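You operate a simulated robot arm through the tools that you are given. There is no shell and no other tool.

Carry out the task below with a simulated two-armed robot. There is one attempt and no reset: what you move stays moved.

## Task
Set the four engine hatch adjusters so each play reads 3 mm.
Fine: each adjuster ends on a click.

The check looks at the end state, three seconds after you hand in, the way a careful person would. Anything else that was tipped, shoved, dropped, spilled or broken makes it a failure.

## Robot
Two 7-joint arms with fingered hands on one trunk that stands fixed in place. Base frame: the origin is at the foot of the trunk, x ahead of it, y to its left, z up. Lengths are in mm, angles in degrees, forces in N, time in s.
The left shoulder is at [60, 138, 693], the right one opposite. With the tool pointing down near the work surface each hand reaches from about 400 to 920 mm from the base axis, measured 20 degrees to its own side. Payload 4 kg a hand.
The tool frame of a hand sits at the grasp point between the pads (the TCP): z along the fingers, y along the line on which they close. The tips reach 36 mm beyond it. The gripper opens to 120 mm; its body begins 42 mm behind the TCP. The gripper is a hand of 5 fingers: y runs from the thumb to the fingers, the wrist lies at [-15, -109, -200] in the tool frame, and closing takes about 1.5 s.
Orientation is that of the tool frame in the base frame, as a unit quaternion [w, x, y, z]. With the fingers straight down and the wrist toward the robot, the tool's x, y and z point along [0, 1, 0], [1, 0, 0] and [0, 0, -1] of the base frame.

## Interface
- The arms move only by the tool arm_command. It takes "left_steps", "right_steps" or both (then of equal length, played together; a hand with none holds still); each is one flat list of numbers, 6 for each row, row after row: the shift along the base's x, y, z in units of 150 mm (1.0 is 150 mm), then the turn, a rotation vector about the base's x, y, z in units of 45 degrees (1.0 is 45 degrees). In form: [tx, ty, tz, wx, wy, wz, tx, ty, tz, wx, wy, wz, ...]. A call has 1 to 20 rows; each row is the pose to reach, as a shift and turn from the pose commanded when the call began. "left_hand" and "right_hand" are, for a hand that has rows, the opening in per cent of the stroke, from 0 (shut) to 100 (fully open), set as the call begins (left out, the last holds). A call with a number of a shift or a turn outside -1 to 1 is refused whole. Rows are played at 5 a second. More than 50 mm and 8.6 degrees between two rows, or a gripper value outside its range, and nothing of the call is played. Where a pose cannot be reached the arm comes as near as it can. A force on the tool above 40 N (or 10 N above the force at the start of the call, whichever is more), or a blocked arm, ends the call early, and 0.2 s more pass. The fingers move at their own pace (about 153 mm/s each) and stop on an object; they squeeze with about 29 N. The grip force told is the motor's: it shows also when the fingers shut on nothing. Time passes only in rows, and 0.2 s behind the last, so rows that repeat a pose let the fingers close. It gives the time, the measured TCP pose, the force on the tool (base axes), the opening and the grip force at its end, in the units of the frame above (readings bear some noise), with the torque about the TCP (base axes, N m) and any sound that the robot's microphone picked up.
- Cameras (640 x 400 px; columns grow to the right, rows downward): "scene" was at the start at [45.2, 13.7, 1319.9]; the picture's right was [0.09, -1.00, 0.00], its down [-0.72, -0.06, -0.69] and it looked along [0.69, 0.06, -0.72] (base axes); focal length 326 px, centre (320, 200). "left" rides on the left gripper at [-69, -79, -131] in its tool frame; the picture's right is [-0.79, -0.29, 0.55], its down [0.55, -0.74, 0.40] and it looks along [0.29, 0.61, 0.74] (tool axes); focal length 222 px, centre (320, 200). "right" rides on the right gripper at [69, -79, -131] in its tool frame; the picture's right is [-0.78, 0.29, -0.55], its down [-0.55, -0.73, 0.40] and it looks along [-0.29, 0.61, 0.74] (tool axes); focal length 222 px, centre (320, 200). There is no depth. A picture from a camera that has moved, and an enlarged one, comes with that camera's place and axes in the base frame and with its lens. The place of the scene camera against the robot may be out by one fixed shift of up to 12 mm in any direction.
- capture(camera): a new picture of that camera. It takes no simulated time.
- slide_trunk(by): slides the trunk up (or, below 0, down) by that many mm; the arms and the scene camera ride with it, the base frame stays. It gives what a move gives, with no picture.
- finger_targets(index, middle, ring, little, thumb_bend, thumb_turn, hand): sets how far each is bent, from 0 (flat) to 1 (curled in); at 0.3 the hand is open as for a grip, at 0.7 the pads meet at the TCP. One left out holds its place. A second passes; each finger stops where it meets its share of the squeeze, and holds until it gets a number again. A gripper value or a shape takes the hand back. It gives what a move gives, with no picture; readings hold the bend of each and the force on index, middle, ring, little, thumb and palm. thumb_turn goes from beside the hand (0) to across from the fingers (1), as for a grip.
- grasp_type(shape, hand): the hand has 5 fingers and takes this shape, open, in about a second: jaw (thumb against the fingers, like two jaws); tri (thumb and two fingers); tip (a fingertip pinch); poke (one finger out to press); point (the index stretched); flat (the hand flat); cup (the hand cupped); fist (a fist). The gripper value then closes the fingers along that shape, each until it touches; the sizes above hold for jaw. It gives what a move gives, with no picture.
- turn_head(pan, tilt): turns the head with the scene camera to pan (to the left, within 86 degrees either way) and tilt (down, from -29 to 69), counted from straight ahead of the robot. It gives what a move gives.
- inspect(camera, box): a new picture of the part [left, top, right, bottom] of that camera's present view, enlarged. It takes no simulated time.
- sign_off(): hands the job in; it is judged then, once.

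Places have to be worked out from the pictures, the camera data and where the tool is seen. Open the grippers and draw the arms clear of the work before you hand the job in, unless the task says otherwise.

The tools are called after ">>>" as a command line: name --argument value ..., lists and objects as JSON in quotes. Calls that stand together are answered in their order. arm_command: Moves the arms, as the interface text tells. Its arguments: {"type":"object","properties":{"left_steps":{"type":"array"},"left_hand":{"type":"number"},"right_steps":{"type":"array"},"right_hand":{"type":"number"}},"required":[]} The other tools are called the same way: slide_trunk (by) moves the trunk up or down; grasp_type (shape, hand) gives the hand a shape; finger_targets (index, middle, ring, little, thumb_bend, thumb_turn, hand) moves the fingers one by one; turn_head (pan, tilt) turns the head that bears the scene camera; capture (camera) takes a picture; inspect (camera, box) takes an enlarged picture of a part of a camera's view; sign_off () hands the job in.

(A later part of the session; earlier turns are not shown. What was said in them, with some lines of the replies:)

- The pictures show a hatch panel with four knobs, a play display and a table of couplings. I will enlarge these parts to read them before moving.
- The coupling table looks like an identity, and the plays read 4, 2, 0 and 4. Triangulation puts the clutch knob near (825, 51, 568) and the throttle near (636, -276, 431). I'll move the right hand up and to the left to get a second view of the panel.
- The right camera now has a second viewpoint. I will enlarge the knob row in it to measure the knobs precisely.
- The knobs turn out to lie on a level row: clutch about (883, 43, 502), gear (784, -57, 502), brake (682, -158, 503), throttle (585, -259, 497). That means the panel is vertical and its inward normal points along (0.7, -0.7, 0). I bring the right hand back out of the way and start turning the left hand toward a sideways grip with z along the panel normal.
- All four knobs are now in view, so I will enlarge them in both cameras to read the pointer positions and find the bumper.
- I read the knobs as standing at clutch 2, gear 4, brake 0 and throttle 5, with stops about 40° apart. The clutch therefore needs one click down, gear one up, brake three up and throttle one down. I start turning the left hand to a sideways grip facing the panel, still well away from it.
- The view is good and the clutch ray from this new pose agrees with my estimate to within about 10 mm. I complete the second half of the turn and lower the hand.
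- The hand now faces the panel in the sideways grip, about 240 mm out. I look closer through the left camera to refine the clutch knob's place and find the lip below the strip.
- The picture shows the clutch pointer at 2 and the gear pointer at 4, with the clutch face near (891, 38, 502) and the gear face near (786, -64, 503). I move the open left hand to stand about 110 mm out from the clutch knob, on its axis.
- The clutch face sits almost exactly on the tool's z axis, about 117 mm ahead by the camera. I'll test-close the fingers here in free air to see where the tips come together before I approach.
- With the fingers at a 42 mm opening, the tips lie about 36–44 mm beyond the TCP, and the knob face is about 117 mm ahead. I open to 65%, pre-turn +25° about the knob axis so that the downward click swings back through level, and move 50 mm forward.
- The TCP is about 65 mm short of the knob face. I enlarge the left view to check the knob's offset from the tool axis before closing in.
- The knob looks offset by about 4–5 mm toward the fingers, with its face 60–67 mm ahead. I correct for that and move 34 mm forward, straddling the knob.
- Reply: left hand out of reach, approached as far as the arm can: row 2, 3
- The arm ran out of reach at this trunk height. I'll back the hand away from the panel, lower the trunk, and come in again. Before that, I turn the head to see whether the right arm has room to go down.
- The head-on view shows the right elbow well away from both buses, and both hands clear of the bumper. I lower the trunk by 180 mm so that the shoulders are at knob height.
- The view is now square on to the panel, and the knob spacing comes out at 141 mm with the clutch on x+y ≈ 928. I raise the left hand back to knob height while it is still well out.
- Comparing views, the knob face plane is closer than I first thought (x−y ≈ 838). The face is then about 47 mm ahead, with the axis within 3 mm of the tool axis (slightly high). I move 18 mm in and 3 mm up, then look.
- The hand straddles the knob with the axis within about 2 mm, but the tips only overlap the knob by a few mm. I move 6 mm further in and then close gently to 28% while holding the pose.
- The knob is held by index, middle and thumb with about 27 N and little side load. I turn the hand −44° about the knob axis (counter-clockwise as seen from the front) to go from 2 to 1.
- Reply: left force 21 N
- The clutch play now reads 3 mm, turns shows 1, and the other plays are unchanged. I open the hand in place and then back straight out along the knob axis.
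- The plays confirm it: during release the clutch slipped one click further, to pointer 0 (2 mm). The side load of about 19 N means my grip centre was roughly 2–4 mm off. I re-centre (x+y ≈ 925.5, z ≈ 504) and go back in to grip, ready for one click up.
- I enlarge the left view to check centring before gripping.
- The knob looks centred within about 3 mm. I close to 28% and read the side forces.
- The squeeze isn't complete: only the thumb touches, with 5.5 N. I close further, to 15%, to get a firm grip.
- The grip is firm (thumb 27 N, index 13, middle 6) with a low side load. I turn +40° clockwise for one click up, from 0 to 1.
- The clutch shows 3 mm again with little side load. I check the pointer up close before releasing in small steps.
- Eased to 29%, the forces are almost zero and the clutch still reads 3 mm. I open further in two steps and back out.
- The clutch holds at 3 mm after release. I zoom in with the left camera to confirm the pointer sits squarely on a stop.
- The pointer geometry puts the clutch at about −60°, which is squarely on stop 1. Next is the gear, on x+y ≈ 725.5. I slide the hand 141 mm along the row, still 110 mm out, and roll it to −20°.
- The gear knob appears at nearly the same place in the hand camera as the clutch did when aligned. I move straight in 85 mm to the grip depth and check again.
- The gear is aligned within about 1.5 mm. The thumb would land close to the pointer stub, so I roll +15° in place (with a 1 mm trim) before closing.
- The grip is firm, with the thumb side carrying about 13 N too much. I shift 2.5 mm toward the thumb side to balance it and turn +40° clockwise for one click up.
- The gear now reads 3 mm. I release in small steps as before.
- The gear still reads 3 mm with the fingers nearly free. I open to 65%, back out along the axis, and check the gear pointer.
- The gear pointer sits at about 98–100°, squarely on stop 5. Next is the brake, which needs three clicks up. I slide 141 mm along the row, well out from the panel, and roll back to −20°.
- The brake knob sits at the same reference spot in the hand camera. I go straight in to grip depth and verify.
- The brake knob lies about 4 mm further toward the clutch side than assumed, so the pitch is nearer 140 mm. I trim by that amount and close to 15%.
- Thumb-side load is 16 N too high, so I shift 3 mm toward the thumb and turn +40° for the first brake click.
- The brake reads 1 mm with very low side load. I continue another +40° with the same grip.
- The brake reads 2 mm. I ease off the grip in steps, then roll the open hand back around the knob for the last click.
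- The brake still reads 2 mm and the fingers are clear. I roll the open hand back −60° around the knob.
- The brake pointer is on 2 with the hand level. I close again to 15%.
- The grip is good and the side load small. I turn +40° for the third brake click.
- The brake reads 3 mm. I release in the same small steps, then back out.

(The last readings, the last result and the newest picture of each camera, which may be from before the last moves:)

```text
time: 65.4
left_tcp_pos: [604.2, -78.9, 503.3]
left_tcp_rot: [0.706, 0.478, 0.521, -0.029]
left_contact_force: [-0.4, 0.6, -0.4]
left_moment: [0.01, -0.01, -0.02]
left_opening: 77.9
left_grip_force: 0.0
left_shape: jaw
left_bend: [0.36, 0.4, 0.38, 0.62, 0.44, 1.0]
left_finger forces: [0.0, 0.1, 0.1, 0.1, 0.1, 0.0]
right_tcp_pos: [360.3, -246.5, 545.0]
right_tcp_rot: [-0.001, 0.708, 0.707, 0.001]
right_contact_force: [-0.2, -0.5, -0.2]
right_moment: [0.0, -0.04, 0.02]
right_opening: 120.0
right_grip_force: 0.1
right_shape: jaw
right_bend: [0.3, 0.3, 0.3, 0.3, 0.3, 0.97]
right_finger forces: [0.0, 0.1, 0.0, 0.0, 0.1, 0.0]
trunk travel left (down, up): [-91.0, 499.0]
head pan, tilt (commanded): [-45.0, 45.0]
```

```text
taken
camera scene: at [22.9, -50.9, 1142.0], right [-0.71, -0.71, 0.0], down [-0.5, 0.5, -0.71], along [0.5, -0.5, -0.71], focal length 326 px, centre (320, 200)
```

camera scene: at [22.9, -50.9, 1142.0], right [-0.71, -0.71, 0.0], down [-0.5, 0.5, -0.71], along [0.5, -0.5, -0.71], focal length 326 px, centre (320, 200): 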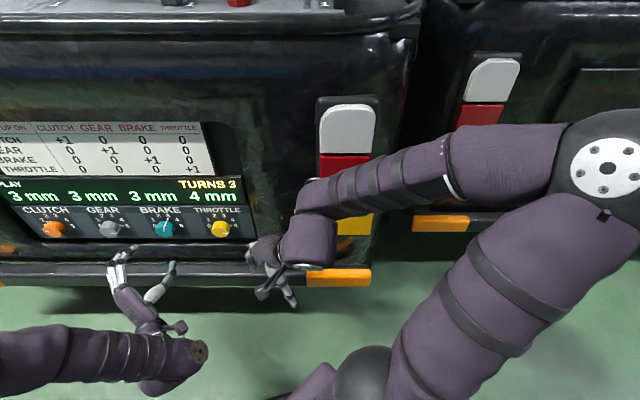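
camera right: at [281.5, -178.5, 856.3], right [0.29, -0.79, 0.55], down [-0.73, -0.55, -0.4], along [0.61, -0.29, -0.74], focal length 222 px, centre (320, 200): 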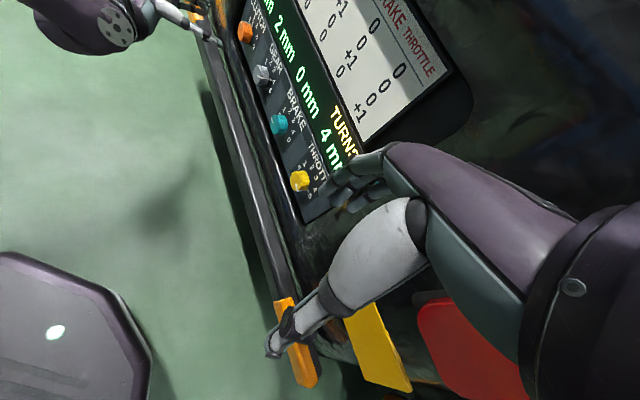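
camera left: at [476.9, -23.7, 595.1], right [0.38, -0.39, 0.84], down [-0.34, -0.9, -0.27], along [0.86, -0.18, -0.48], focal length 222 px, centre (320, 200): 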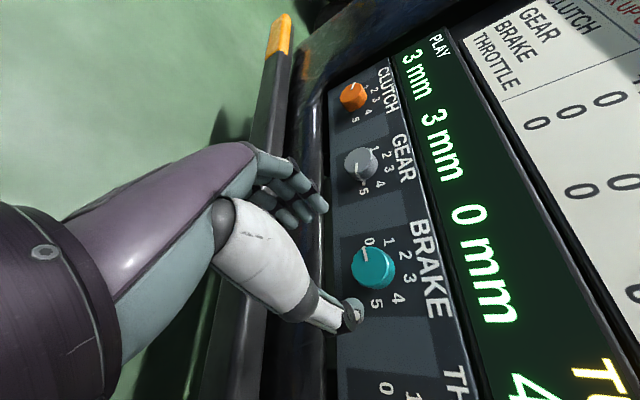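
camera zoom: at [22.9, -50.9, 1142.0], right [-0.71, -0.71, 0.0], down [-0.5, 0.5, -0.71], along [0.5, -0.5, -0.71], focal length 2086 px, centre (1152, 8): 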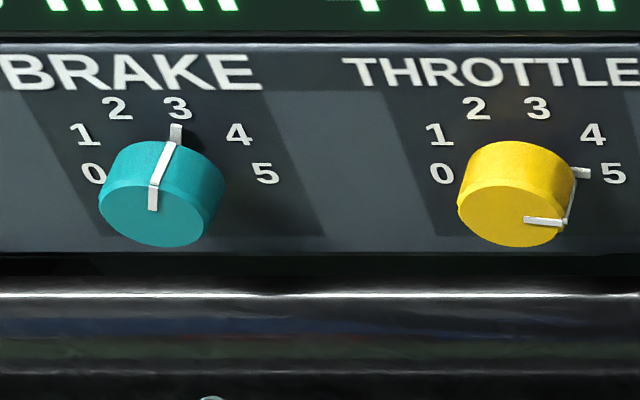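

The brake pointer sits at about 20°, squarely on stop 3, and the throttle is on stop 5 at 4 mm. The left hand must now reach the throttle, so I first lift the right hand up and away to the right.

>>> arm_command --right_steps '[-0.05, -0.05, 0.2, 0, 0, 0, -0.12, -0.15, 0.4, 0, 0, 0, -0.2, -0.3, 0.6, 0, 0, 0, -0.3, -0.45, 0.8, 0, 0, 0, -0.4, -0.6, 1.0, 0, 0, 0, -0.4, -0.67, 1.0, 0, 0, 0]'

>>> turn_head --pan -30 --tilt 55

>>> capture --camera "scene"

```text
time: 66.8
left_tcp_pos: [604.0, -77.8, 503.0]
left_tcp_rot: [0.706, 0.478, 0.522, -0.03]
left_contact_force: [-0.1, -0.2, 0.2]
left_moment: [0.01, -0.05, -0.01]
left_opening: 77.6
left_grip_force: 0.1
left_shape: jaw
left_bend: [0.36, 0.4, 0.38, 0.62, 0.44, 1.0]
left_finger forces: [0.0, 0.1, 0.1, 0.1, 0.0, 0.0]
right_tcp_pos: [298.9, -349.4, 695.6]
right_tcp_rot: [0.0, 0.708, 0.707, 0.001]
right_contact_force: [-0.2, 0.4, -0.2]
right_moment: [0.0, 0.03, -0.03]
right_opening: 119.7
right_grip_force: 0.1
right_shape: jaw
right_bend: [0.3, 0.3, 0.3, 0.3, 0.3, 0.97]
right_finger forces: [0.1, 0.0, 0.0, 0.1, 0.0, 0.0]
trunk travel left (down, up): [-91.0, 499.0]
head pan, tilt (commanded): [-45.0, 45.0]
```

```text
time: 67.5
left_tcp_pos: [605.4, -78.3, 504.0]
left_tcp_rot: [0.706, 0.478, 0.522, -0.03]
left_contact_force: [0.0, -0.5, 0.0]
left_moment: [0.0, 0.01, 0.01]
left_opening: 77.8
left_grip_force: 0.1
left_shape: jaw
left_bend: [0.36, 0.4, 0.38, 0.62, 0.44, 1.0]
left_finger forces: [0.0, 0.0, 0.1, 0.0, 0.1, 0.0]
right_tcp_pos: [298.9, -348.8, 696.6]
right_tcp_rot: [-0.001, 0.707, 0.707, 0.001]
right_contact_force: [-0.6, 0.8, 0.8]
right_moment: [-0.03, 0.02, 0.0]
right_opening: 119.6
right_grip_force: 0.1
right_shape: jaw
right_bend: [0.3, 0.3, 0.3, 0.3, 0.3, 0.97]
right_finger forces: [0.0, 0.1, 0.0, 0.0, 0.1, 0.0]
trunk travel left (down, up): [-91.0, 499.0]
head pan, tilt (commanded): [-30.0, 55.0]
```

```text
taken
camera scene: at [27.7, -29.5, 1128.6], right [-0.5, -0.87, 0.0], down [-0.71, 0.41, -0.57], along [0.5, -0.29, -0.82], focal length 326 px, centre (320, 200)
```

scene: 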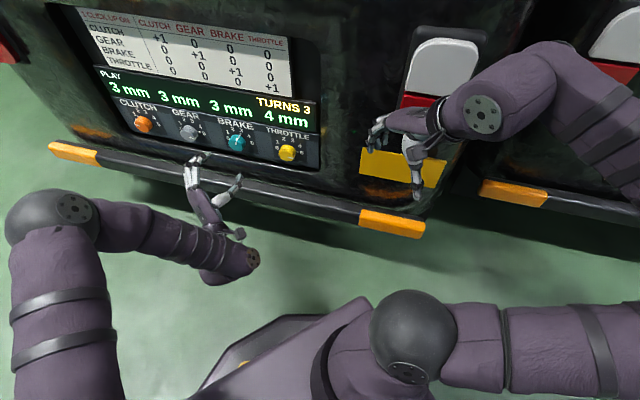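

The overview shows plenty of room. I slide the left hand 141 mm along the row to stand out from the throttle, keeping the +40° roll.

>>> arm_command --left_steps '[-0.11, -0.11, 0, 0, 0, 0, -0.22, -0.22, 0, 0, 0, 0, -0.33, -0.33, 0, 0, 0, 0, -0.44, -0.44, 0, 0, 0, 0, -0.55, -0.55, 0, 0, 0, 0, -0.665, -0.665, 0, 0, 0, 0, -0.665, -0.665, 0, 0, 0, 0]'

>>> capture --camera "scene"

>>> capture --camera "left"

```text
time: 69.2
left_tcp_pos: [505.2, -179.5, 501.2]
left_tcp_rot: [0.706, 0.478, 0.522, -0.03]
left_contact_force: [-0.2, 0.6, 0.3]
left_moment: [0.01, 0.0, -0.01]
left_opening: 77.9
left_grip_force: 0.2
left_shape: jaw
left_bend: [0.36, 0.4, 0.38, 0.62, 0.44, 1.0]
left_finger forces: [0.0, 0.0, 0.0, 0.0, 0.0, 0.1]
right_tcp_pos: [300.0, -348.1, 695.7]
right_tcp_rot: [-0.001, 0.707, 0.707, 0.001]
right_contact_force: [-0.6, 0.5, -0.5]
right_moment: [-0.01, 0.02, 0.0]
right_opening: 119.7
right_grip_force: 0.0
right_shape: jaw
right_bend: [0.3, 0.3, 0.3, 0.3, 0.3, 0.97]
right_finger forces: [0.0, 0.0, 0.0, 0.1, 0.0, 0.0]
trunk travel left (down, up): [-91.0, 499.0]
head pan, tilt (commanded): [-30.0, 55.0]
```

```text
taken
camera scene: at [27.7, -29.4, 1128.5], right [-0.5, -0.87, 0.0], down [-0.71, 0.41, -0.57], along [0.5, -0.29, -0.82], focal length 326 px, centre (320, 200)
```

scene: 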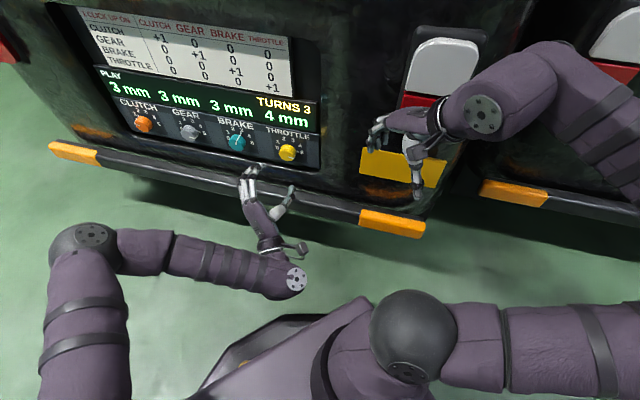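

```text
taken
camera left: at [338.3, -160.1, 504.0], right [-0.13, -0.9, 0.41], down [0.13, -0.43, -0.89], along [0.98, -0.06, 0.17], focal length 222 px, centre (320, 200)
```

left: 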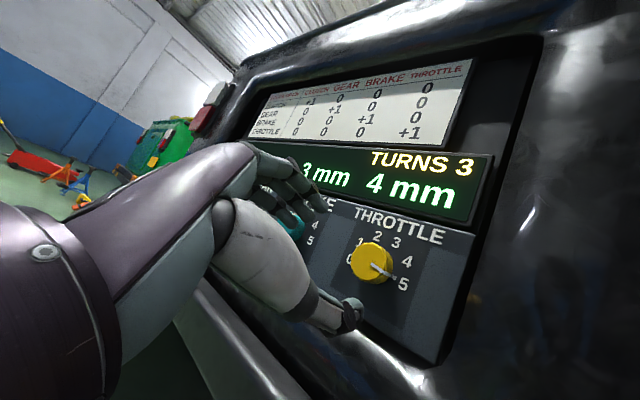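

The throttle knob appears at the reference spot at (371, 263). I move straight in to grip depth and check.

>>> arm_command --left_steps '[0.1, -0.1, 0, 0, 0, 0, 0.2, -0.2, 0, 0, 0, 0, 0.3, -0.3, 0, 0, 0, 0, 0.4, -0.4, 0, 0, 0, 0, 0.4, -0.4, 0, 0, 0, 0]'

>>> inspect --camera "left" --box '[260, 180, 400, 350]'

>>> inspect --camera "scene" --box '[80, 50, 340, 230]'

```text
time: 70.3
left_tcp_pos: [565.9, -237.7, 502.2]
left_tcp_rot: [0.706, 0.478, 0.521, -0.03]
left_contact_force: [0.1, 0.1, 0.2]
left_moment: [0.0, -0.03, 0.01]
left_opening: 77.7
left_grip_force: 0.1
left_shape: jaw
left_bend: [0.36, 0.4, 0.38, 0.62, 0.44, 1.0]
left_finger forces: [0.0, 0.0, 0.0, 0.0, 0.0, 0.0]
right_tcp_pos: [299.3, -349.7, 697.1]
right_tcp_rot: [-0.001, 0.707, 0.707, 0.001]
right_contact_force: [0.7, 0.3, -0.7]
right_moment: [0.01, 0.0, 0.0]
right_opening: 119.9
right_grip_force: 0.1
right_shape: jaw
right_bend: [0.3, 0.3, 0.3, 0.3, 0.3, 0.97]
right_finger forces: [0.0, 0.1, 0.1, 0.1, 0.0, 0.1]
trunk travel left (down, up): [-91.0, 499.0]
head pan, tilt (commanded): [-30.0, 55.0]
```

```text
2.35 times, centred on (330, 265) of left
camera zoom: at [399.0, -219.7, 504.7], right [-0.13, -0.9, 0.41], down [0.13, -0.43, -0.89], along [0.98, -0.06, 0.17], focal length 523 px, centre (296, 47)
```

zoom: 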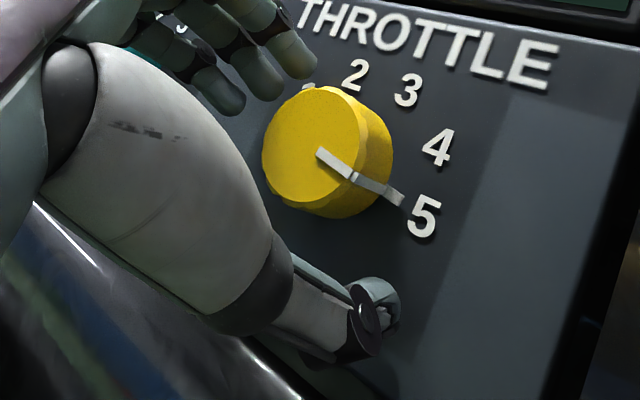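

```text
2.22 times, centred on (210, 140) of scene
camera zoom: at [27.7, -29.5, 1128.5], right [-0.5, -0.87, 0.0], down [-0.71, 0.41, -0.57], along [0.5, -0.29, -0.82], focal length 724 px, centre (564, 333)
```

zoom: 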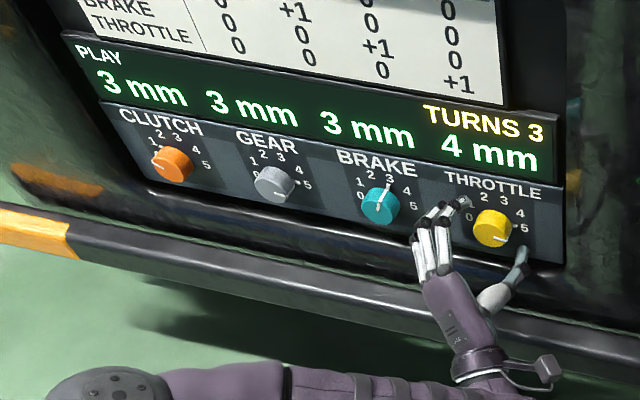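

The knob sits about 2–3 mm high relative to the well-centred brake grip. I trim up by 1.8 mm and close.

>>> arm_command --left_steps '[0.002, 0.002, 0.012, 0, 0, 0, 0.002, 0.002, 0.012, 0, 0, 0]'

>>> arm_command --left_steps '[0, 0, 0, 0, 0, 0, 0, 0, 0, 0, 0, 0, 0, 0, 0, 0, 0, 0, 0, 0, 0, 0, 0, 0, 0, 0, 0, 0, 0, 0, 0, 0, 0, 0, 0, 0, 0, 0, 0, 0, 0, 0, 0, 0, 0, 0, 0, 0]' --left_hand 15

>>> inspect --camera "left" --box '[240, 140, 440, 350]'

>>> inspect --camera "scene" --box '[80, 50, 340, 230]'

```text
time: 71.0
left_tcp_pos: [566.0, -236.9, 504.7]
left_tcp_rot: [0.706, 0.478, 0.521, -0.031]
left_contact_force: [0.0, 0.2, 0.7]
left_moment: [-0.03, 0.05, 0.0]
left_opening: 77.6
left_grip_force: 0.1
left_shape: jaw
left_bend: [0.36, 0.4, 0.38, 0.62, 0.44, 1.0]
left_finger forces: [0.0, 0.0, 0.0, 0.0, 0.0, 0.1]
right_tcp_pos: [299.7, -348.5, 696.5]
right_tcp_rot: [0.0, 0.707, 0.707, 0.0]
right_contact_force: [0.2, 0.4, 0.0]
right_moment: [0.02, -0.02, 0.03]
right_opening: 119.9
right_grip_force: 0.0
right_shape: jaw
right_bend: [0.3, 0.3, 0.3, 0.3, 0.3, 0.97]
right_finger forces: [0.1, 0.1, 0.1, 0.0, 0.0, 0.0]
trunk travel left (down, up): [-91.0, 499.0]
head pan, tilt (commanded): [-30.0, 55.0]
```

```text
time: 72.8
left_tcp_pos: [566.7, -237.8, 503.6]
left_tcp_rot: [0.706, 0.479, 0.521, -0.03]
left_contact_force: [-1.0, -3.1, -4.2]
left_moment: [0.08, 0.06, -0.07]
left_opening: 32.7
left_grip_force: 29.0
left_shape: jaw
left_bend: [0.51, 0.57, 0.6, 0.71, 0.68, 1.0]
left_finger forces: [14.9, 6.6, 0.0, 0.0, 26.8, 0.1]
right_tcp_pos: [300.5, -348.0, 696.3]
right_tcp_rot: [0.0, 0.707, 0.707, 0.0]
right_contact_force: [-0.3, -0.3, 0.0]
right_moment: [0.01, 0.01, -0.04]
right_opening: 119.7
right_grip_force: 0.1
right_shape: jaw
right_bend: [0.3, 0.3, 0.3, 0.3, 0.3, 0.97]
right_finger forces: [0.1, 0.0, 0.1, 0.0, 0.0, 0.0]
trunk travel left (down, up): [-91.0, 499.0]
head pan, tilt (commanded): [-30.0, 55.0]
```

```text
1.90 times, centred on (340, 245) of left
camera zoom: at [399.2, -219.7, 506.0], right [-0.13, -0.9, 0.41], down [0.13, -0.43, -0.89], along [0.98, -0.06, 0.17], focal length 423 px, centre (282, 114)
```

zoom: 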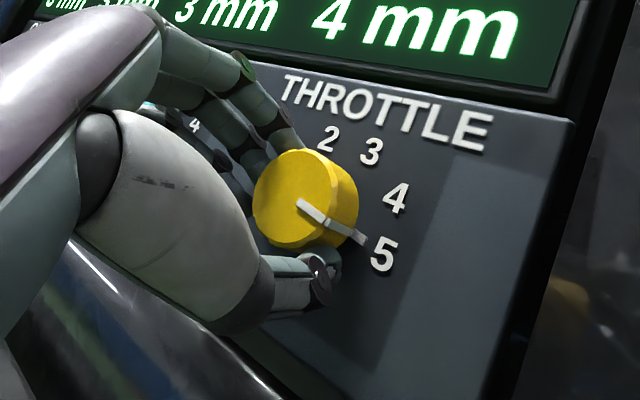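

```text
2.22 times, centred on (210, 140) of scene
camera zoom: at [27.9, -29.7, 1128.5], right [-0.5, -0.87, 0.0], down [-0.71, 0.41, -0.57], along [0.5, -0.29, -0.82], focal length 724 px, centre (564, 333)
```

zoom: 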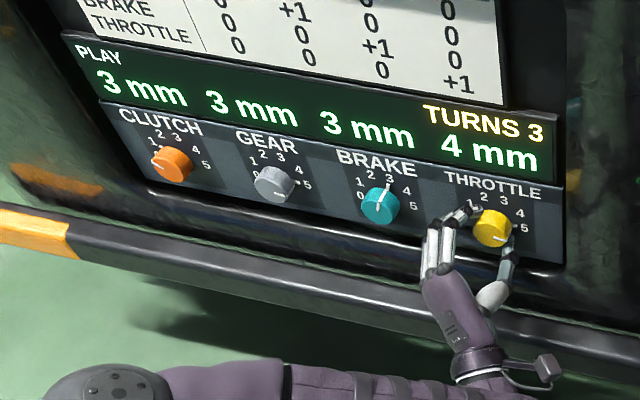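

The grip is well centred, with under 6 N of side load. I turn −40° for one click down on the throttle.

>>> arm_command --left_steps '[0, 0, 0, -0.105, 0.105, 0, 0, 0, 0, -0.21, 0.21, 0, 0, 0, 0, -0.314, 0.314, 0, 0, 0, 0, -0.419, 0.419, 0, 0, 0, 0, -0.524, 0.524, 0, 0, 0, 0, -0.6285, 0.6285, 0, 0, 0, 0, -0.6285, 0.6285, 0]'

>>> inspect --camera "left" --box '[240, 140, 440, 350]'

>>> inspect --camera "scene" --box '[80, 50, 340, 230]'

```text
time: 74.3
left_tcp_pos: [566.0, -239.5, 504.5]
left_tcp_rot: [0.652, 0.271, 0.654, -0.27]
left_contact_force: [-6.1, -13.2, -4.8]
left_moment: [0.08, 0.05, -0.38]
left_opening: 31.7
left_grip_force: 28.7
left_shape: jaw
left_bend: [0.52, 0.58, 0.6, 0.71, 0.68, 1.0]
left_finger forces: [12.7, 6.1, 0.0, 0.0, 31.6, 0.0]
right_tcp_pos: [299.4, -349.0, 696.6]
right_tcp_rot: [-0.001, 0.707, 0.707, 0.001]
right_contact_force: [0.2, -0.4, 0.2]
right_moment: [-0.01, 0.02, 0.01]
right_opening: 119.9
right_grip_force: 0.0
right_shape: jaw
right_bend: [0.3, 0.3, 0.3, 0.3, 0.3, 0.97]
right_finger forces: [0.1, 0.0, 0.0, 0.1, 0.0, 0.0]
trunk travel left (down, up): [-91.0, 499.0]
head pan, tilt (commanded): [-30.0, 55.0]
```

```text
1.90 times, centred on (340, 245) of left
camera zoom: at [416.9, -201.5, 574.8], right [0.18, -0.59, 0.78], down [-0.24, -0.8, -0.55], along [0.95, -0.09, -0.29], focal length 423 px, centre (282, 114)
```

zoom: 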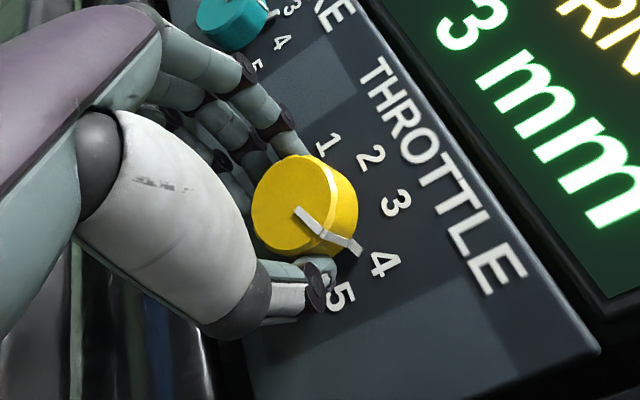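

```text
2.22 times, centred on (210, 140) of scene
camera zoom: at [27.6, -30.1, 1128.5], right [-0.5, -0.87, 0.0], down [-0.71, 0.41, -0.57], along [0.5, -0.29, -0.82], focal length 724 px, centre (564, 333)
```

zoom: 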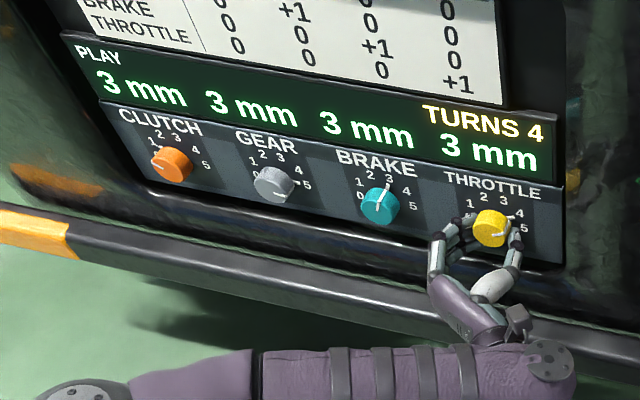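

All four plays read 3 mm. The thumb side carries about 13 N, so I shift 2.5 mm to balance it first, then ease the grip off in small steps.

>>> arm_command --left_steps '[-0.006, -0.006, 0, 0, 0, 0, -0.012, -0.012, 0, 0, 0, 0, -0.012, -0.012, 0, 0, 0, 0]'

>>> arm_command --left_steps '[0, 0, 0, 0, 0, 0, 0, 0, 0, 0, 0, 0, 0, 0, 0, 0, 0, 0]' --left_hand 28

>>> arm_command --left_steps '[0, 0, 0, 0, 0, 0, 0, 0, 0, 0, 0, 0, 0, 0, 0, 0, 0, 0]' --left_hand 36

>>> inspect --camera "scene" --box '[80, 50, 340, 230]'

```text
time: 75.2
left_tcp_pos: [565.1, -238.9, 504.1]
left_tcp_rot: [0.653, 0.271, 0.654, -0.269]
left_contact_force: [0.5, -7.7, -4.2]
left_moment: [0.09, 0.07, -0.16]
left_opening: 31.6
left_grip_force: 29.2
left_shape: jaw
left_bend: [0.52, 0.58, 0.6, 0.71, 0.68, 1.0]
left_finger forces: [15.2, 7.8, 0.1, 0.0, 28.2, 0.1]
right_tcp_pos: [300.1, -349.2, 695.6]
right_tcp_rot: [-0.002, 0.707, 0.708, 0.001]
right_contact_force: [-0.1, -0.3, -1.4]
right_moment: [0.02, 0.0, 0.01]
right_opening: 119.8
right_grip_force: 0.0
right_shape: jaw
right_bend: [0.3, 0.3, 0.3, 0.3, 0.3, 0.97]
right_finger forces: [0.0, 0.1, 0.1, 0.0, 0.0, 0.1]
trunk travel left (down, up): [-91.0, 499.0]
head pan, tilt (commanded): [-30.0, 55.0]
```

```text
time: 76.0
left_tcp_pos: [564.5, -239.1, 506.0]
left_tcp_rot: [0.654, 0.27, 0.653, -0.269]
left_contact_force: [0.5, 0.6, -1.1]
left_moment: [0.04, 0.05, 0.04]
left_opening: 35.1
left_grip_force: 0.1
left_shape: jaw
left_bend: [0.51, 0.55, 0.54, 0.71, 0.67, 1.0]
left_finger forces: [1.7, 0.2, 0.1, 0.1, 1.4, 0.0]
right_tcp_pos: [299.8, -347.7, 695.2]
right_tcp_rot: [-0.001, 0.707, 0.707, 0.001]
right_contact_force: [-0.2, -0.5, 0.7]
right_moment: [-0.01, 0.04, -0.04]
right_opening: 119.9
right_grip_force: 0.1
right_shape: jaw
right_bend: [0.3, 0.3, 0.3, 0.3, 0.3, 0.97]
right_finger forces: [0.1, 0.0, 0.1, 0.0, 0.1, 0.1]
trunk travel left (down, up): [-91.0, 499.0]
head pan, tilt (commanded): [-30.0, 55.0]
```

```text
time: 76.8
left_tcp_pos: [563.8, -239.8, 504.8]
left_tcp_rot: [0.654, 0.272, 0.652, -0.27]
left_contact_force: [-0.3, 0.4, 0.3]
left_moment: [-0.01, 0.03, 0.01]
left_opening: 42.7
left_grip_force: 0.1
left_shape: jaw
left_bend: [0.48, 0.52, 0.5, 0.71, 0.66, 1.0]
left_finger forces: [0.0, 0.1, 0.0, 0.0, 0.0, 0.1]
right_tcp_pos: [299.7, -347.4, 697.2]
right_tcp_rot: [-0.001, 0.707, 0.707, 0.001]
right_contact_force: [0.1, 0.8, -0.8]
right_moment: [-0.02, -0.01, 0.03]
right_opening: 119.5
right_grip_force: 0.0
right_shape: jaw
right_bend: [0.3, 0.3, 0.3, 0.3, 0.3, 0.97]
right_finger forces: [0.0, 0.0, 0.0, 0.1, 0.1, 0.0]
trunk travel left (down, up): [-91.0, 499.0]
head pan, tilt (commanded): [-30.0, 55.0]
```

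```text
2.22 times, centred on (210, 140) of scene
camera zoom: at [27.7, -29.5, 1128.5], right [-0.5, -0.87, 0.0], down [-0.71, 0.41, -0.57], along [0.5, -0.29, -0.82], focal length 724 px, centre (564, 333)
```

zoom: 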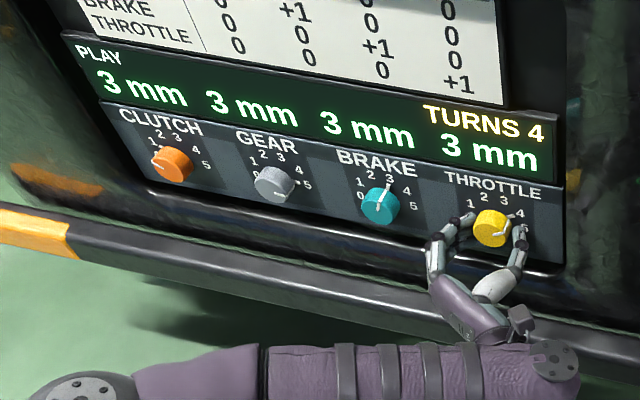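

The throttle still reads 3 mm with the fingers free. I open to 65%, back out along the axis, and check the pointer.

>>> arm_command --left_steps '[0, 0, 0, 0, 0, 0, 0, 0, 0, 0, 0, 0, 0, 0, 0, 0, 0, 0, 0, 0, 0, 0, 0, 0, 0, 0, 0, 0, 0, 0]' --left_hand 65

>>> arm_command --left_steps '[-0.1, 0.1, 0, 0, 0, 0, -0.2, 0.2, 0, 0, 0, 0, -0.3, 0.3, 0, 0, 0, 0, -0.4, 0.4, 0, 0, 0, 0, -0.5, 0.5, 0, 0, 0, 0]'

>>> turn_head --pan -45 --tilt 45

>>> capture --camera "scene"

>>> inspect --camera "scene" --box '[140, 205, 240, 255]'

>>> inspect --camera "scene" --box '[30, 205, 130, 255]'

```text
time: 78.0
left_tcp_pos: [565.6, -238.8, 504.5]
left_tcp_rot: [0.653, 0.271, 0.653, -0.27]
left_contact_force: [0.2, 0.0, 0.2]
left_moment: [0.01, 0.0, 0.0]
left_opening: 77.6
left_grip_force: 0.0
left_shape: jaw
left_bend: [0.36, 0.4, 0.38, 0.62, 0.44, 1.0]
left_finger forces: [0.0, 0.0, 0.0, 0.0, 0.0, 0.0]
right_tcp_pos: [299.0, -348.4, 697.4]
right_tcp_rot: [0.0, 0.707, 0.707, 0.0]
right_contact_force: [0.3, -0.1, 0.6]
right_moment: [0.0, 0.01, 0.0]
right_opening: 119.7
right_grip_force: 0.0
right_shape: jaw
right_bend: [0.3, 0.3, 0.3, 0.3, 0.3, 0.97]
right_finger forces: [0.0, 0.0, 0.0, 0.0, 0.0, 0.0]
trunk travel left (down, up): [-91.0, 499.0]
head pan, tilt (commanded): [-30.0, 55.0]
```

```text
time: 79.2
left_tcp_pos: [488.2, -163.3, 505.5]
left_tcp_rot: [0.654, 0.27, 0.653, -0.27]
left_contact_force: [0.7, -0.9, -0.2]
left_moment: [-0.03, 0.0, 0.02]
left_opening: 77.8
left_grip_force: 0.2
left_shape: jaw
left_bend: [0.36, 0.4, 0.38, 0.62, 0.44, 1.0]
left_finger forces: [0.1, 0.0, 0.0, 0.1, 0.0, 0.0]
right_tcp_pos: [300.3, -348.5, 696.3]
right_tcp_rot: [-0.001, 0.707, 0.707, 0.001]
right_contact_force: [0.4, -0.5, 0.0]
right_moment: [-0.03, -0.02, 0.03]
right_opening: 119.6
right_grip_force: 0.0
right_shape: jaw
right_bend: [0.3, 0.3, 0.3, 0.3, 0.3, 0.97]
right_finger forces: [0.0, 0.0, 0.1, 0.0, 0.0, 0.0]
trunk travel left (down, up): [-91.0, 499.0]
head pan, tilt (commanded): [-30.0, 55.0]
```

```text
time: 79.9
left_tcp_pos: [489.2, -163.5, 506.4]
left_tcp_rot: [0.654, 0.271, 0.653, -0.27]
left_contact_force: [0.1, -0.2, -0.4]
left_moment: [0.02, 0.01, -0.01]
left_opening: 77.5
left_grip_force: 0.1
left_shape: jaw
left_bend: [0.36, 0.4, 0.38, 0.62, 0.44, 1.0]
left_finger forces: [0.1, 0.0, 0.0, 0.0, 0.0, 0.0]
right_tcp_pos: [299.5, -348.5, 695.6]
right_tcp_rot: [-0.001, 0.707, 0.707, -0.001]
right_contact_force: [1.0, -0.1, 0.4]
right_moment: [0.01, 0.0, 0.0]
right_opening: 119.6
right_grip_force: 0.1
right_shape: jaw
right_bend: [0.3, 0.3, 0.3, 0.3, 0.3, 0.97]
right_finger forces: [0.0, 0.1, 0.0, 0.1, 0.0, 0.1]
trunk travel left (down, up): [-91.0, 499.0]
head pan, tilt (commanded): [-45.0, 45.0]
```

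```text
taken
camera scene: at [22.8, -50.8, 1141.9], right [-0.71, -0.71, 0.0], down [-0.5, 0.5, -0.71], along [0.5, -0.5, -0.71], focal length 326 px, centre (320, 200)
```

scene: 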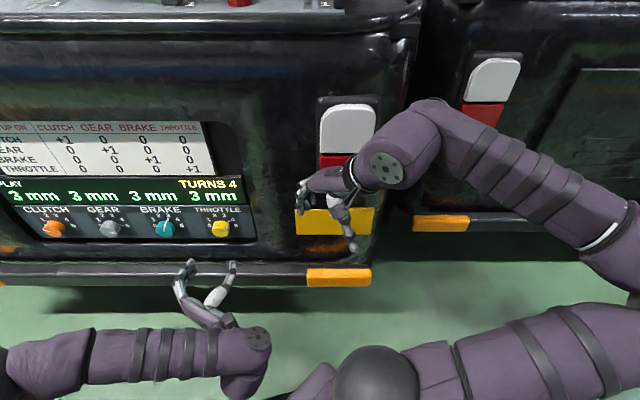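

```text
6.40 times, centred on (190, 230) of scene
camera zoom: at [22.8, -50.8, 1141.9], right [-0.71, -0.71, 0.0], down [-0.5, 0.5, -0.71], along [0.5, -0.5, -0.71], focal length 2086 px, centre (1152, 8)
```

zoom: 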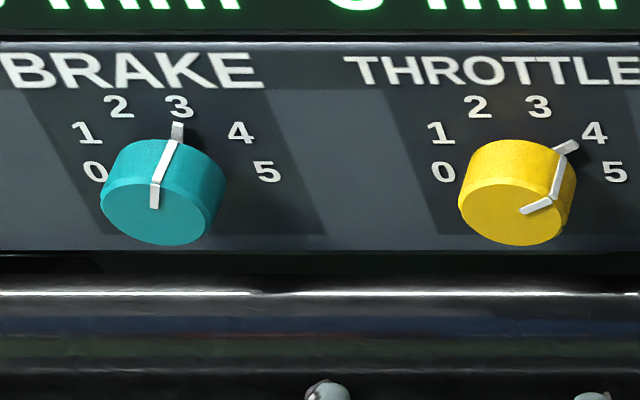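

```text
6.40 times, centred on (80, 230) of scene
camera zoom: at [22.8, -50.8, 1141.9], right [-0.71, -0.71, 0.0], down [-0.5, 0.5, -0.71], along [0.5, -0.5, -0.71], focal length 2086 px, centre (1856, 8)
```

zoom: 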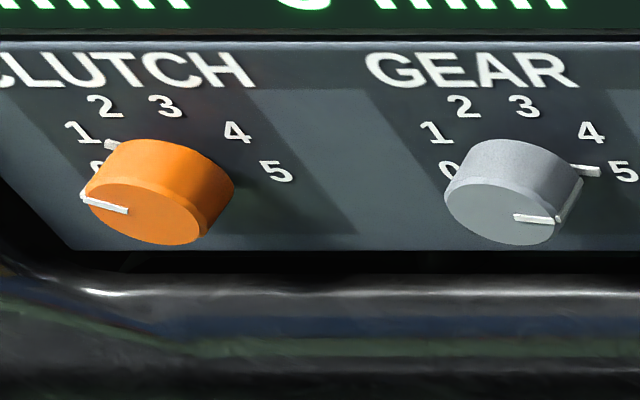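

All four plays read 3 mm, and the throttle pointer is at about 60°, on stop 4. I look more closely at each knob to confirm none rests between stops.

>>> inspect --camera "scene" --box '[34, 208, 74, 244]'

>>> inspect --camera "scene" --box '[90, 208, 130, 244]'

>>> inspect --camera "scene" --box '[146, 208, 186, 244]'

>>> inspect --camera "scene" --box '[202, 208, 242, 244]'

```text
11.11 times, centred on (54, 226) of scene
camera zoom: at [22.8, -50.8, 1141.9], right [-0.71, -0.71, 0.0], down [-0.5, 0.5, -0.71], along [0.5, -0.5, -0.71], focal length 3622 px, centre (3276, -89)
```

zoom: 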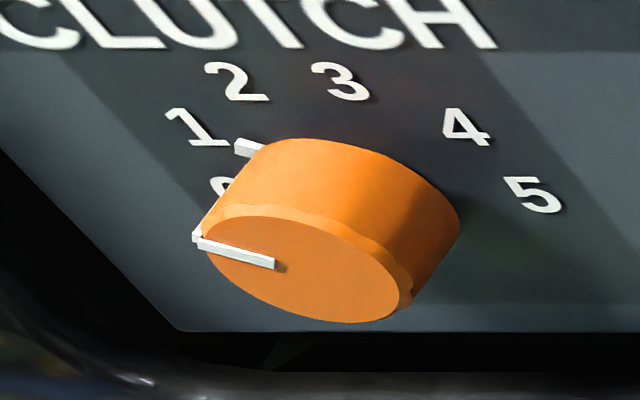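

```text
11.11 times, centred on (110, 226) of scene
camera zoom: at [22.8, -50.8, 1141.9], right [-0.71, -0.71, 0.0], down [-0.5, 0.5, -0.71], along [0.5, -0.5, -0.71], focal length 3622 px, centre (2653, -89)
```

zoom: 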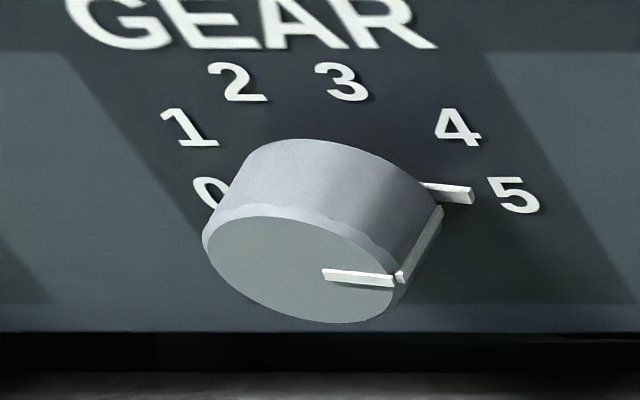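

```text
11.11 times, centred on (166, 226) of scene
camera zoom: at [22.8, -50.8, 1141.9], right [-0.71, -0.71, 0.0], down [-0.5, 0.5, -0.71], along [0.5, -0.5, -0.71], focal length 3622 px, centre (2031, -89)
```

zoom: 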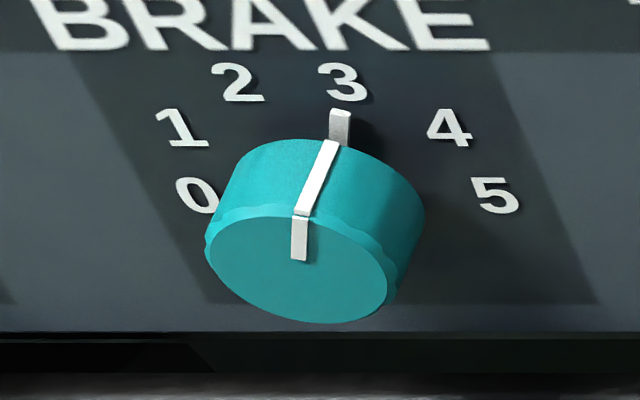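

```text
11.11 times, centred on (222, 226) of scene
camera zoom: at [22.8, -50.8, 1141.9], right [-0.71, -0.71, 0.0], down [-0.5, 0.5, -0.71], along [0.5, -0.5, -0.71], focal length 3622 px, centre (1409, -89)
```

zoom: 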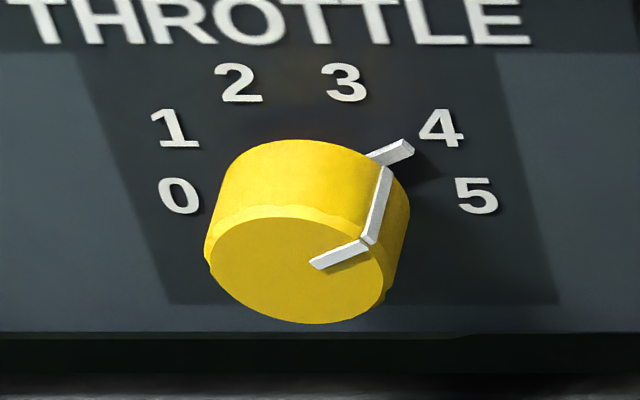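

By face-line geometry the pointers stand at about −57°, 98°, 20° and 59°, which matches stops 1, 5, 3 and 4 (−60/100/20/60) within reading error. I now withdraw the left hand parallel to the panel and use its camera for one more direct look at the clutch.

>>> arm_command --left_steps '[-0.1, 0.1, 0, 0, 0, 0, -0.1, 0.3, 0, 0, 0, 0, 0.05, 0.45, 0, 0, 0, 0, 0.2, 0.6, 0, 0, 0, 0, 0.35, 0.75, 0, 0, 0, 0, 0.5, 0.9, 0, 0, 0, 0, 0.6, 1.0, 0, 0, 0, 0]'

>>> arm_command --left_steps '[0.1, 0.1, 0, 0, 0, 0, 0.2, 0.3, 0, 0, 0, 0, 0.3, 0.5, 0, 0, 0, 0, 0.4, 0.7, 0, 0, 0, 0, 0.5, 0.9, 0, 0, 0, 0, 0.6, 1.0, 0, 0, 0, 0]'

>>> capture --camera "left"

>>> capture --camera "scene"

```text
time: 81.5
left_tcp_pos: [579.2, -16.7, 505.1]
left_tcp_rot: [0.653, 0.271, 0.654, -0.269]
left_contact_force: [-0.1, -0.6, 0.5]
left_moment: [0.01, -0.01, -0.04]
left_opening: 77.8
left_grip_force: 0.0
left_shape: jaw
left_bend: [0.36, 0.4, 0.38, 0.62, 0.44, 1.0]
left_finger forces: [0.0, 0.0, 0.1, 0.0, 0.1, 0.0]
right_tcp_pos: [298.9, -348.6, 696.3]
right_tcp_rot: [0.0, 0.707, 0.707, 0.001]
right_contact_force: [0.5, 0.5, 0.2]
right_moment: [0.03, 0.0, -0.01]
right_opening: 119.6
right_grip_force: 0.0
right_shape: jaw
right_bend: [0.3, 0.3, 0.3, 0.3, 0.3, 0.97]
right_finger forces: [0.0, 0.0, 0.0, 0.0, 0.1, 0.0]
trunk travel left (down, up): [-91.0, 499.0]
head pan, tilt (commanded): [-45.0, 45.0]
```

```text
time: 82.9
left_tcp_pos: [670.4, 134.4, 506.1]
left_tcp_rot: [0.653, 0.271, 0.653, -0.27]
left_contact_force: [0.2, -0.3, 1.2]
left_moment: [-0.02, 0.03, -0.01]
left_opening: 77.9
left_grip_force: 0.2
left_shape: jaw
left_bend: [0.36, 0.4, 0.38, 0.62, 0.44, 1.0]
left_finger forces: [0.1, 0.1, 0.1, 0.0, 0.0, 0.1]
right_tcp_pos: [298.9, -349.2, 695.5]
right_tcp_rot: [-0.001, 0.707, 0.707, 0.001]
right_contact_force: [0.2, 0.6, -0.1]
right_moment: [0.0, -0.02, 0.01]
right_opening: 120.0
right_grip_force: 0.0
right_shape: jaw
right_bend: [0.3, 0.3, 0.3, 0.3, 0.3, 0.97]
right_finger forces: [0.0, 0.0, 0.0, 0.1, 0.0, 0.0]
trunk travel left (down, up): [-91.0, 499.0]
head pan, tilt (commanded): [-45.0, 45.0]
```

```text
taken
camera left: at [523.0, 171.0, 575.4], right [0.18, -0.59, 0.78], down [-0.24, -0.8, -0.55], along [0.95, -0.09, -0.29], focal length 222 px, centre (320, 200)
```

left: 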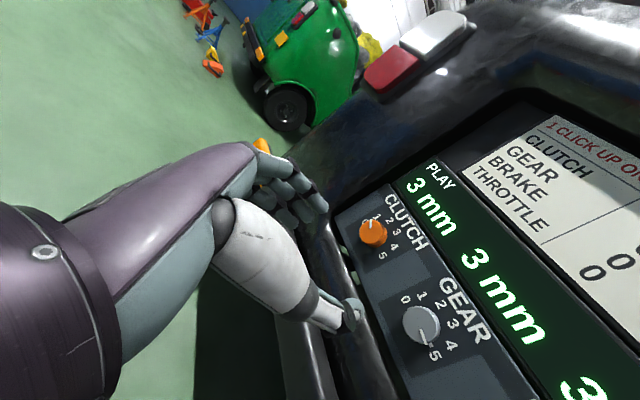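

```text
taken
camera scene: at [22.8, -50.9, 1142.0], right [-0.71, -0.71, 0.0], down [-0.5, 0.5, -0.71], along [0.5, -0.5, -0.71], focal length 326 px, centre (320, 200)
```

scene: 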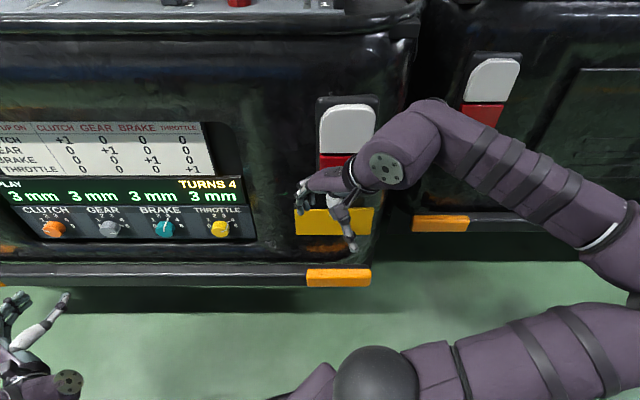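

I enlarge the clutch and gear from the left camera for a final angle check.

>>> inspect --camera "left" --box '[335, 190, 435, 270]'

>>> inspect --camera "left" --box '[375, 275, 495, 371]'

```text
5.00 times, centred on (385, 230) of left
camera zoom: at [523.0, 171.0, 575.4], right [0.18, -0.59, 0.78], down [-0.24, -0.8, -0.55], along [0.95, -0.09, -0.29], focal length 1111 px, centre (-5, 50)
```

zoom: 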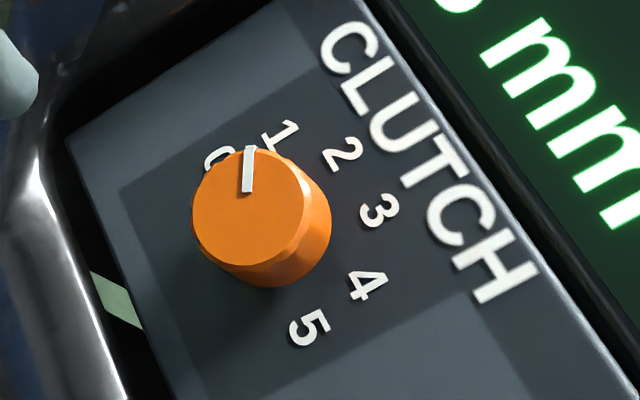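

```text
4.17 times, centred on (435, 323) of left
camera zoom: at [523.0, 171.0, 575.4], right [0.18, -0.59, 0.78], down [-0.24, -0.8, -0.55], along [0.95, -0.09, -0.29], focal length 926 px, centre (-159, -312)
```

zoom: 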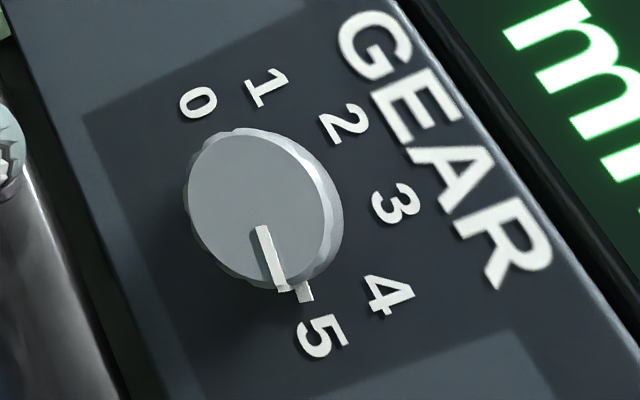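

The readings agree with stops 1 and 5 within a few degrees. For certainty I take one tighter view of the clutch pointer.

>>> inspect --camera "left" --box '[352, 205, 412, 262]'

```text
7.02 times, centred on (382, 234) of left
camera zoom: at [523.0, 171.0, 575.4], right [0.18, -0.59, 0.78], down [-0.24, -0.8, -0.55], along [0.95, -0.09, -0.29], focal length 1559 px, centre (-115, -35)
```

zoom: 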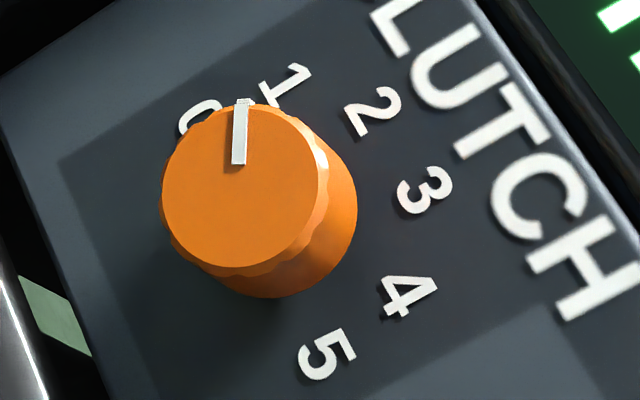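

The tight view gives about −58 to −59°, so the clutch is on stop 1. I now open the left hand fully and draw both arms further back from the bus.

>>> arm_command --left_steps '[-0.15, 0.1, 0, 0, 0, 0, -0.3, 0.2, 0, 0, 0, 0, -0.45, 0.3, 0, 0, 0, 0, -0.6, 0.4, 0, 0, 0, 0, -0.75, 0.5, 0, 0, 0, 0, -0.75, 0.5, 0, 0, 0, 0]' --right_steps '[-0.08, 0.08, 0, 0, 0, 0, -0.16, 0.16, 0, 0, 0, 0, -0.24, 0.24, 0, 0, 0, 0, -0.32, 0.32, 0, 0, 0, 0, -0.4, 0.4, 0, 0, 0, 0, -0.4, 0.4, 0, 0, 0, 0]' --left_hand 100 --right_hand 100

>>> turn_head --pan -20 --tilt 42

>>> capture --camera "scene"

>>> inspect --camera "scene" --box '[120, 100, 400, 260]'

```text
time: 84.3
left_tcp_pos: [556.0, 209.1, 505.1]
left_tcp_rot: [0.653, 0.271, 0.654, -0.27]
left_contact_force: [-0.5, -0.2, -0.7]
left_moment: [0.03, -0.01, 0.0]
left_opening: 119.8
left_grip_force: 0.0
left_shape: jaw
left_bend: [0.3, 0.3, 0.3, 0.3, 0.3, 0.97]
left_finger forces: [0.0, 0.1, 0.0, 0.0, 0.0, 0.0]
right_tcp_pos: [239.7, -288.2, 694.3]
right_tcp_rot: [-0.001, 0.707, 0.707, 0.001]
right_contact_force: [-0.1, 0.5, -0.3]
right_moment: [0.02, -0.01, 0.03]
right_opening: 119.7
right_grip_force: 0.0
right_shape: jaw
right_bend: [0.3, 0.3, 0.3, 0.3, 0.3, 0.97]
right_finger forces: [0.1, 0.0, 0.0, 0.1, 0.0, 0.1]
trunk travel left (down, up): [-91.0, 499.0]
head pan, tilt (commanded): [-45.0, 45.0]
```

```text
time: 85.2
left_tcp_pos: [557.5, 208.8, 504.8]
left_tcp_rot: [0.653, 0.271, 0.653, -0.27]
left_contact_force: [0.0, 0.0, -1.2]
left_moment: [0.03, -0.01, 0.02]
left_opening: 119.7
left_grip_force: 0.1
left_shape: jaw
left_bend: [0.3, 0.3, 0.3, 0.3, 0.3, 0.97]
left_finger forces: [0.1, 0.0, 0.0, 0.0, 0.0, 0.0]
right_tcp_pos: [239.5, -287.6, 695.0]
right_tcp_rot: [0.0, 0.707, 0.707, 0.0]
right_contact_force: [-0.3, 0.7, -0.4]
right_moment: [-0.01, 0.0, 0.0]
right_opening: 119.8
right_grip_force: 0.1
right_shape: jaw
right_bend: [0.3, 0.3, 0.3, 0.3, 0.3, 0.97]
right_finger forces: [0.0, 0.0, 0.0, 0.0, 0.1, 0.0]
trunk travel left (down, up): [-91.0, 499.0]
head pan, tilt (commanded): [-20.0, 42.0]
```

```text
taken
camera scene: at [43.8, -22.0, 1146.3], right [-0.34, -0.94, 0.0], down [-0.63, 0.23, -0.74], along [0.7, -0.25, -0.67], focal length 326 px, centre (320, 200)
```

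scene: 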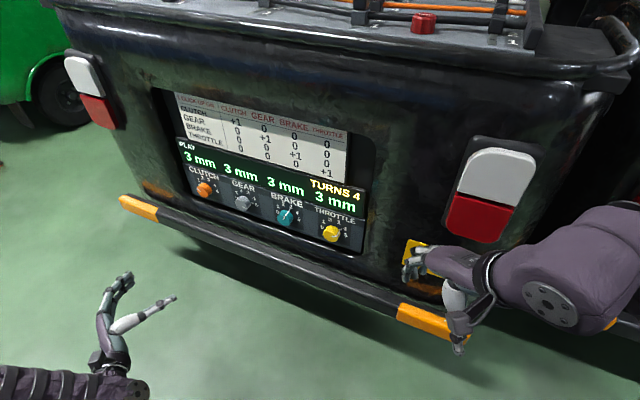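

```text
2.29 times, centred on (260, 180) of scene
camera zoom: at [43.8, -22.0, 1146.3], right [-0.34, -0.94, 0.0], down [-0.63, 0.23, -0.74], along [0.7, -0.25, -0.67], focal length 745 px, centre (457, 246)
```

zoom: 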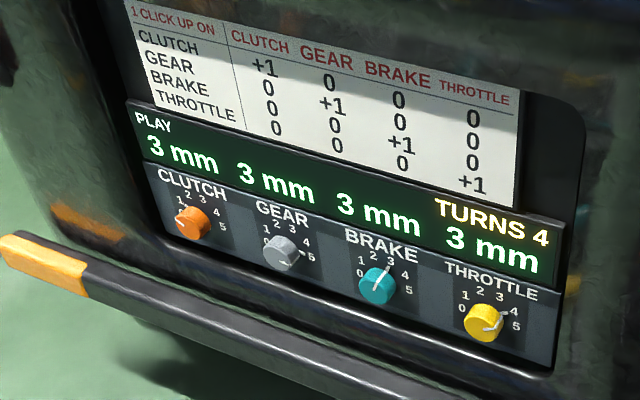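

All four plays read 3 mm and every pointer stands on a stop. Both hands are open and clear of the bus, and nothing else was touched. I hand the job in.

>>> sign_off

```text
The job is handed in.
```

All four engine hatch adjusters now read 3 mm of play, and I have handed the job in.

| Adjuster | Play before | Play now | Dial stop before | Dial stop now |
|---|---|---|---|---|
| Clutch | 4 mm | 3 mm | 2 | 1 |
| Gear | 2 mm | 3 mm | 4 | 5 |
| Brake | 0 mm | 3 mm | 0 | 3 |
| Throttle | 4 mm | 3 mm | 5 | 4 |

- **Clicks:** From close pictures, each pointer stands on its stop to within about 5°, which is about as finely as I could read them. No click sound was reported, so this rests on the pictures.
- **Clutch:** It slipped one stop too far (2 mm) when I first let go of it. I turned it back one stop, and it has held 3 mm since then.
- **Surroundings:** I saw no sign that anything else was touched or moved. Both hands are open and drawn back from the bus.
- **Trunk:** It is still 180 mm lower than at the start, because the left arm could not reach the clutch from the original height.
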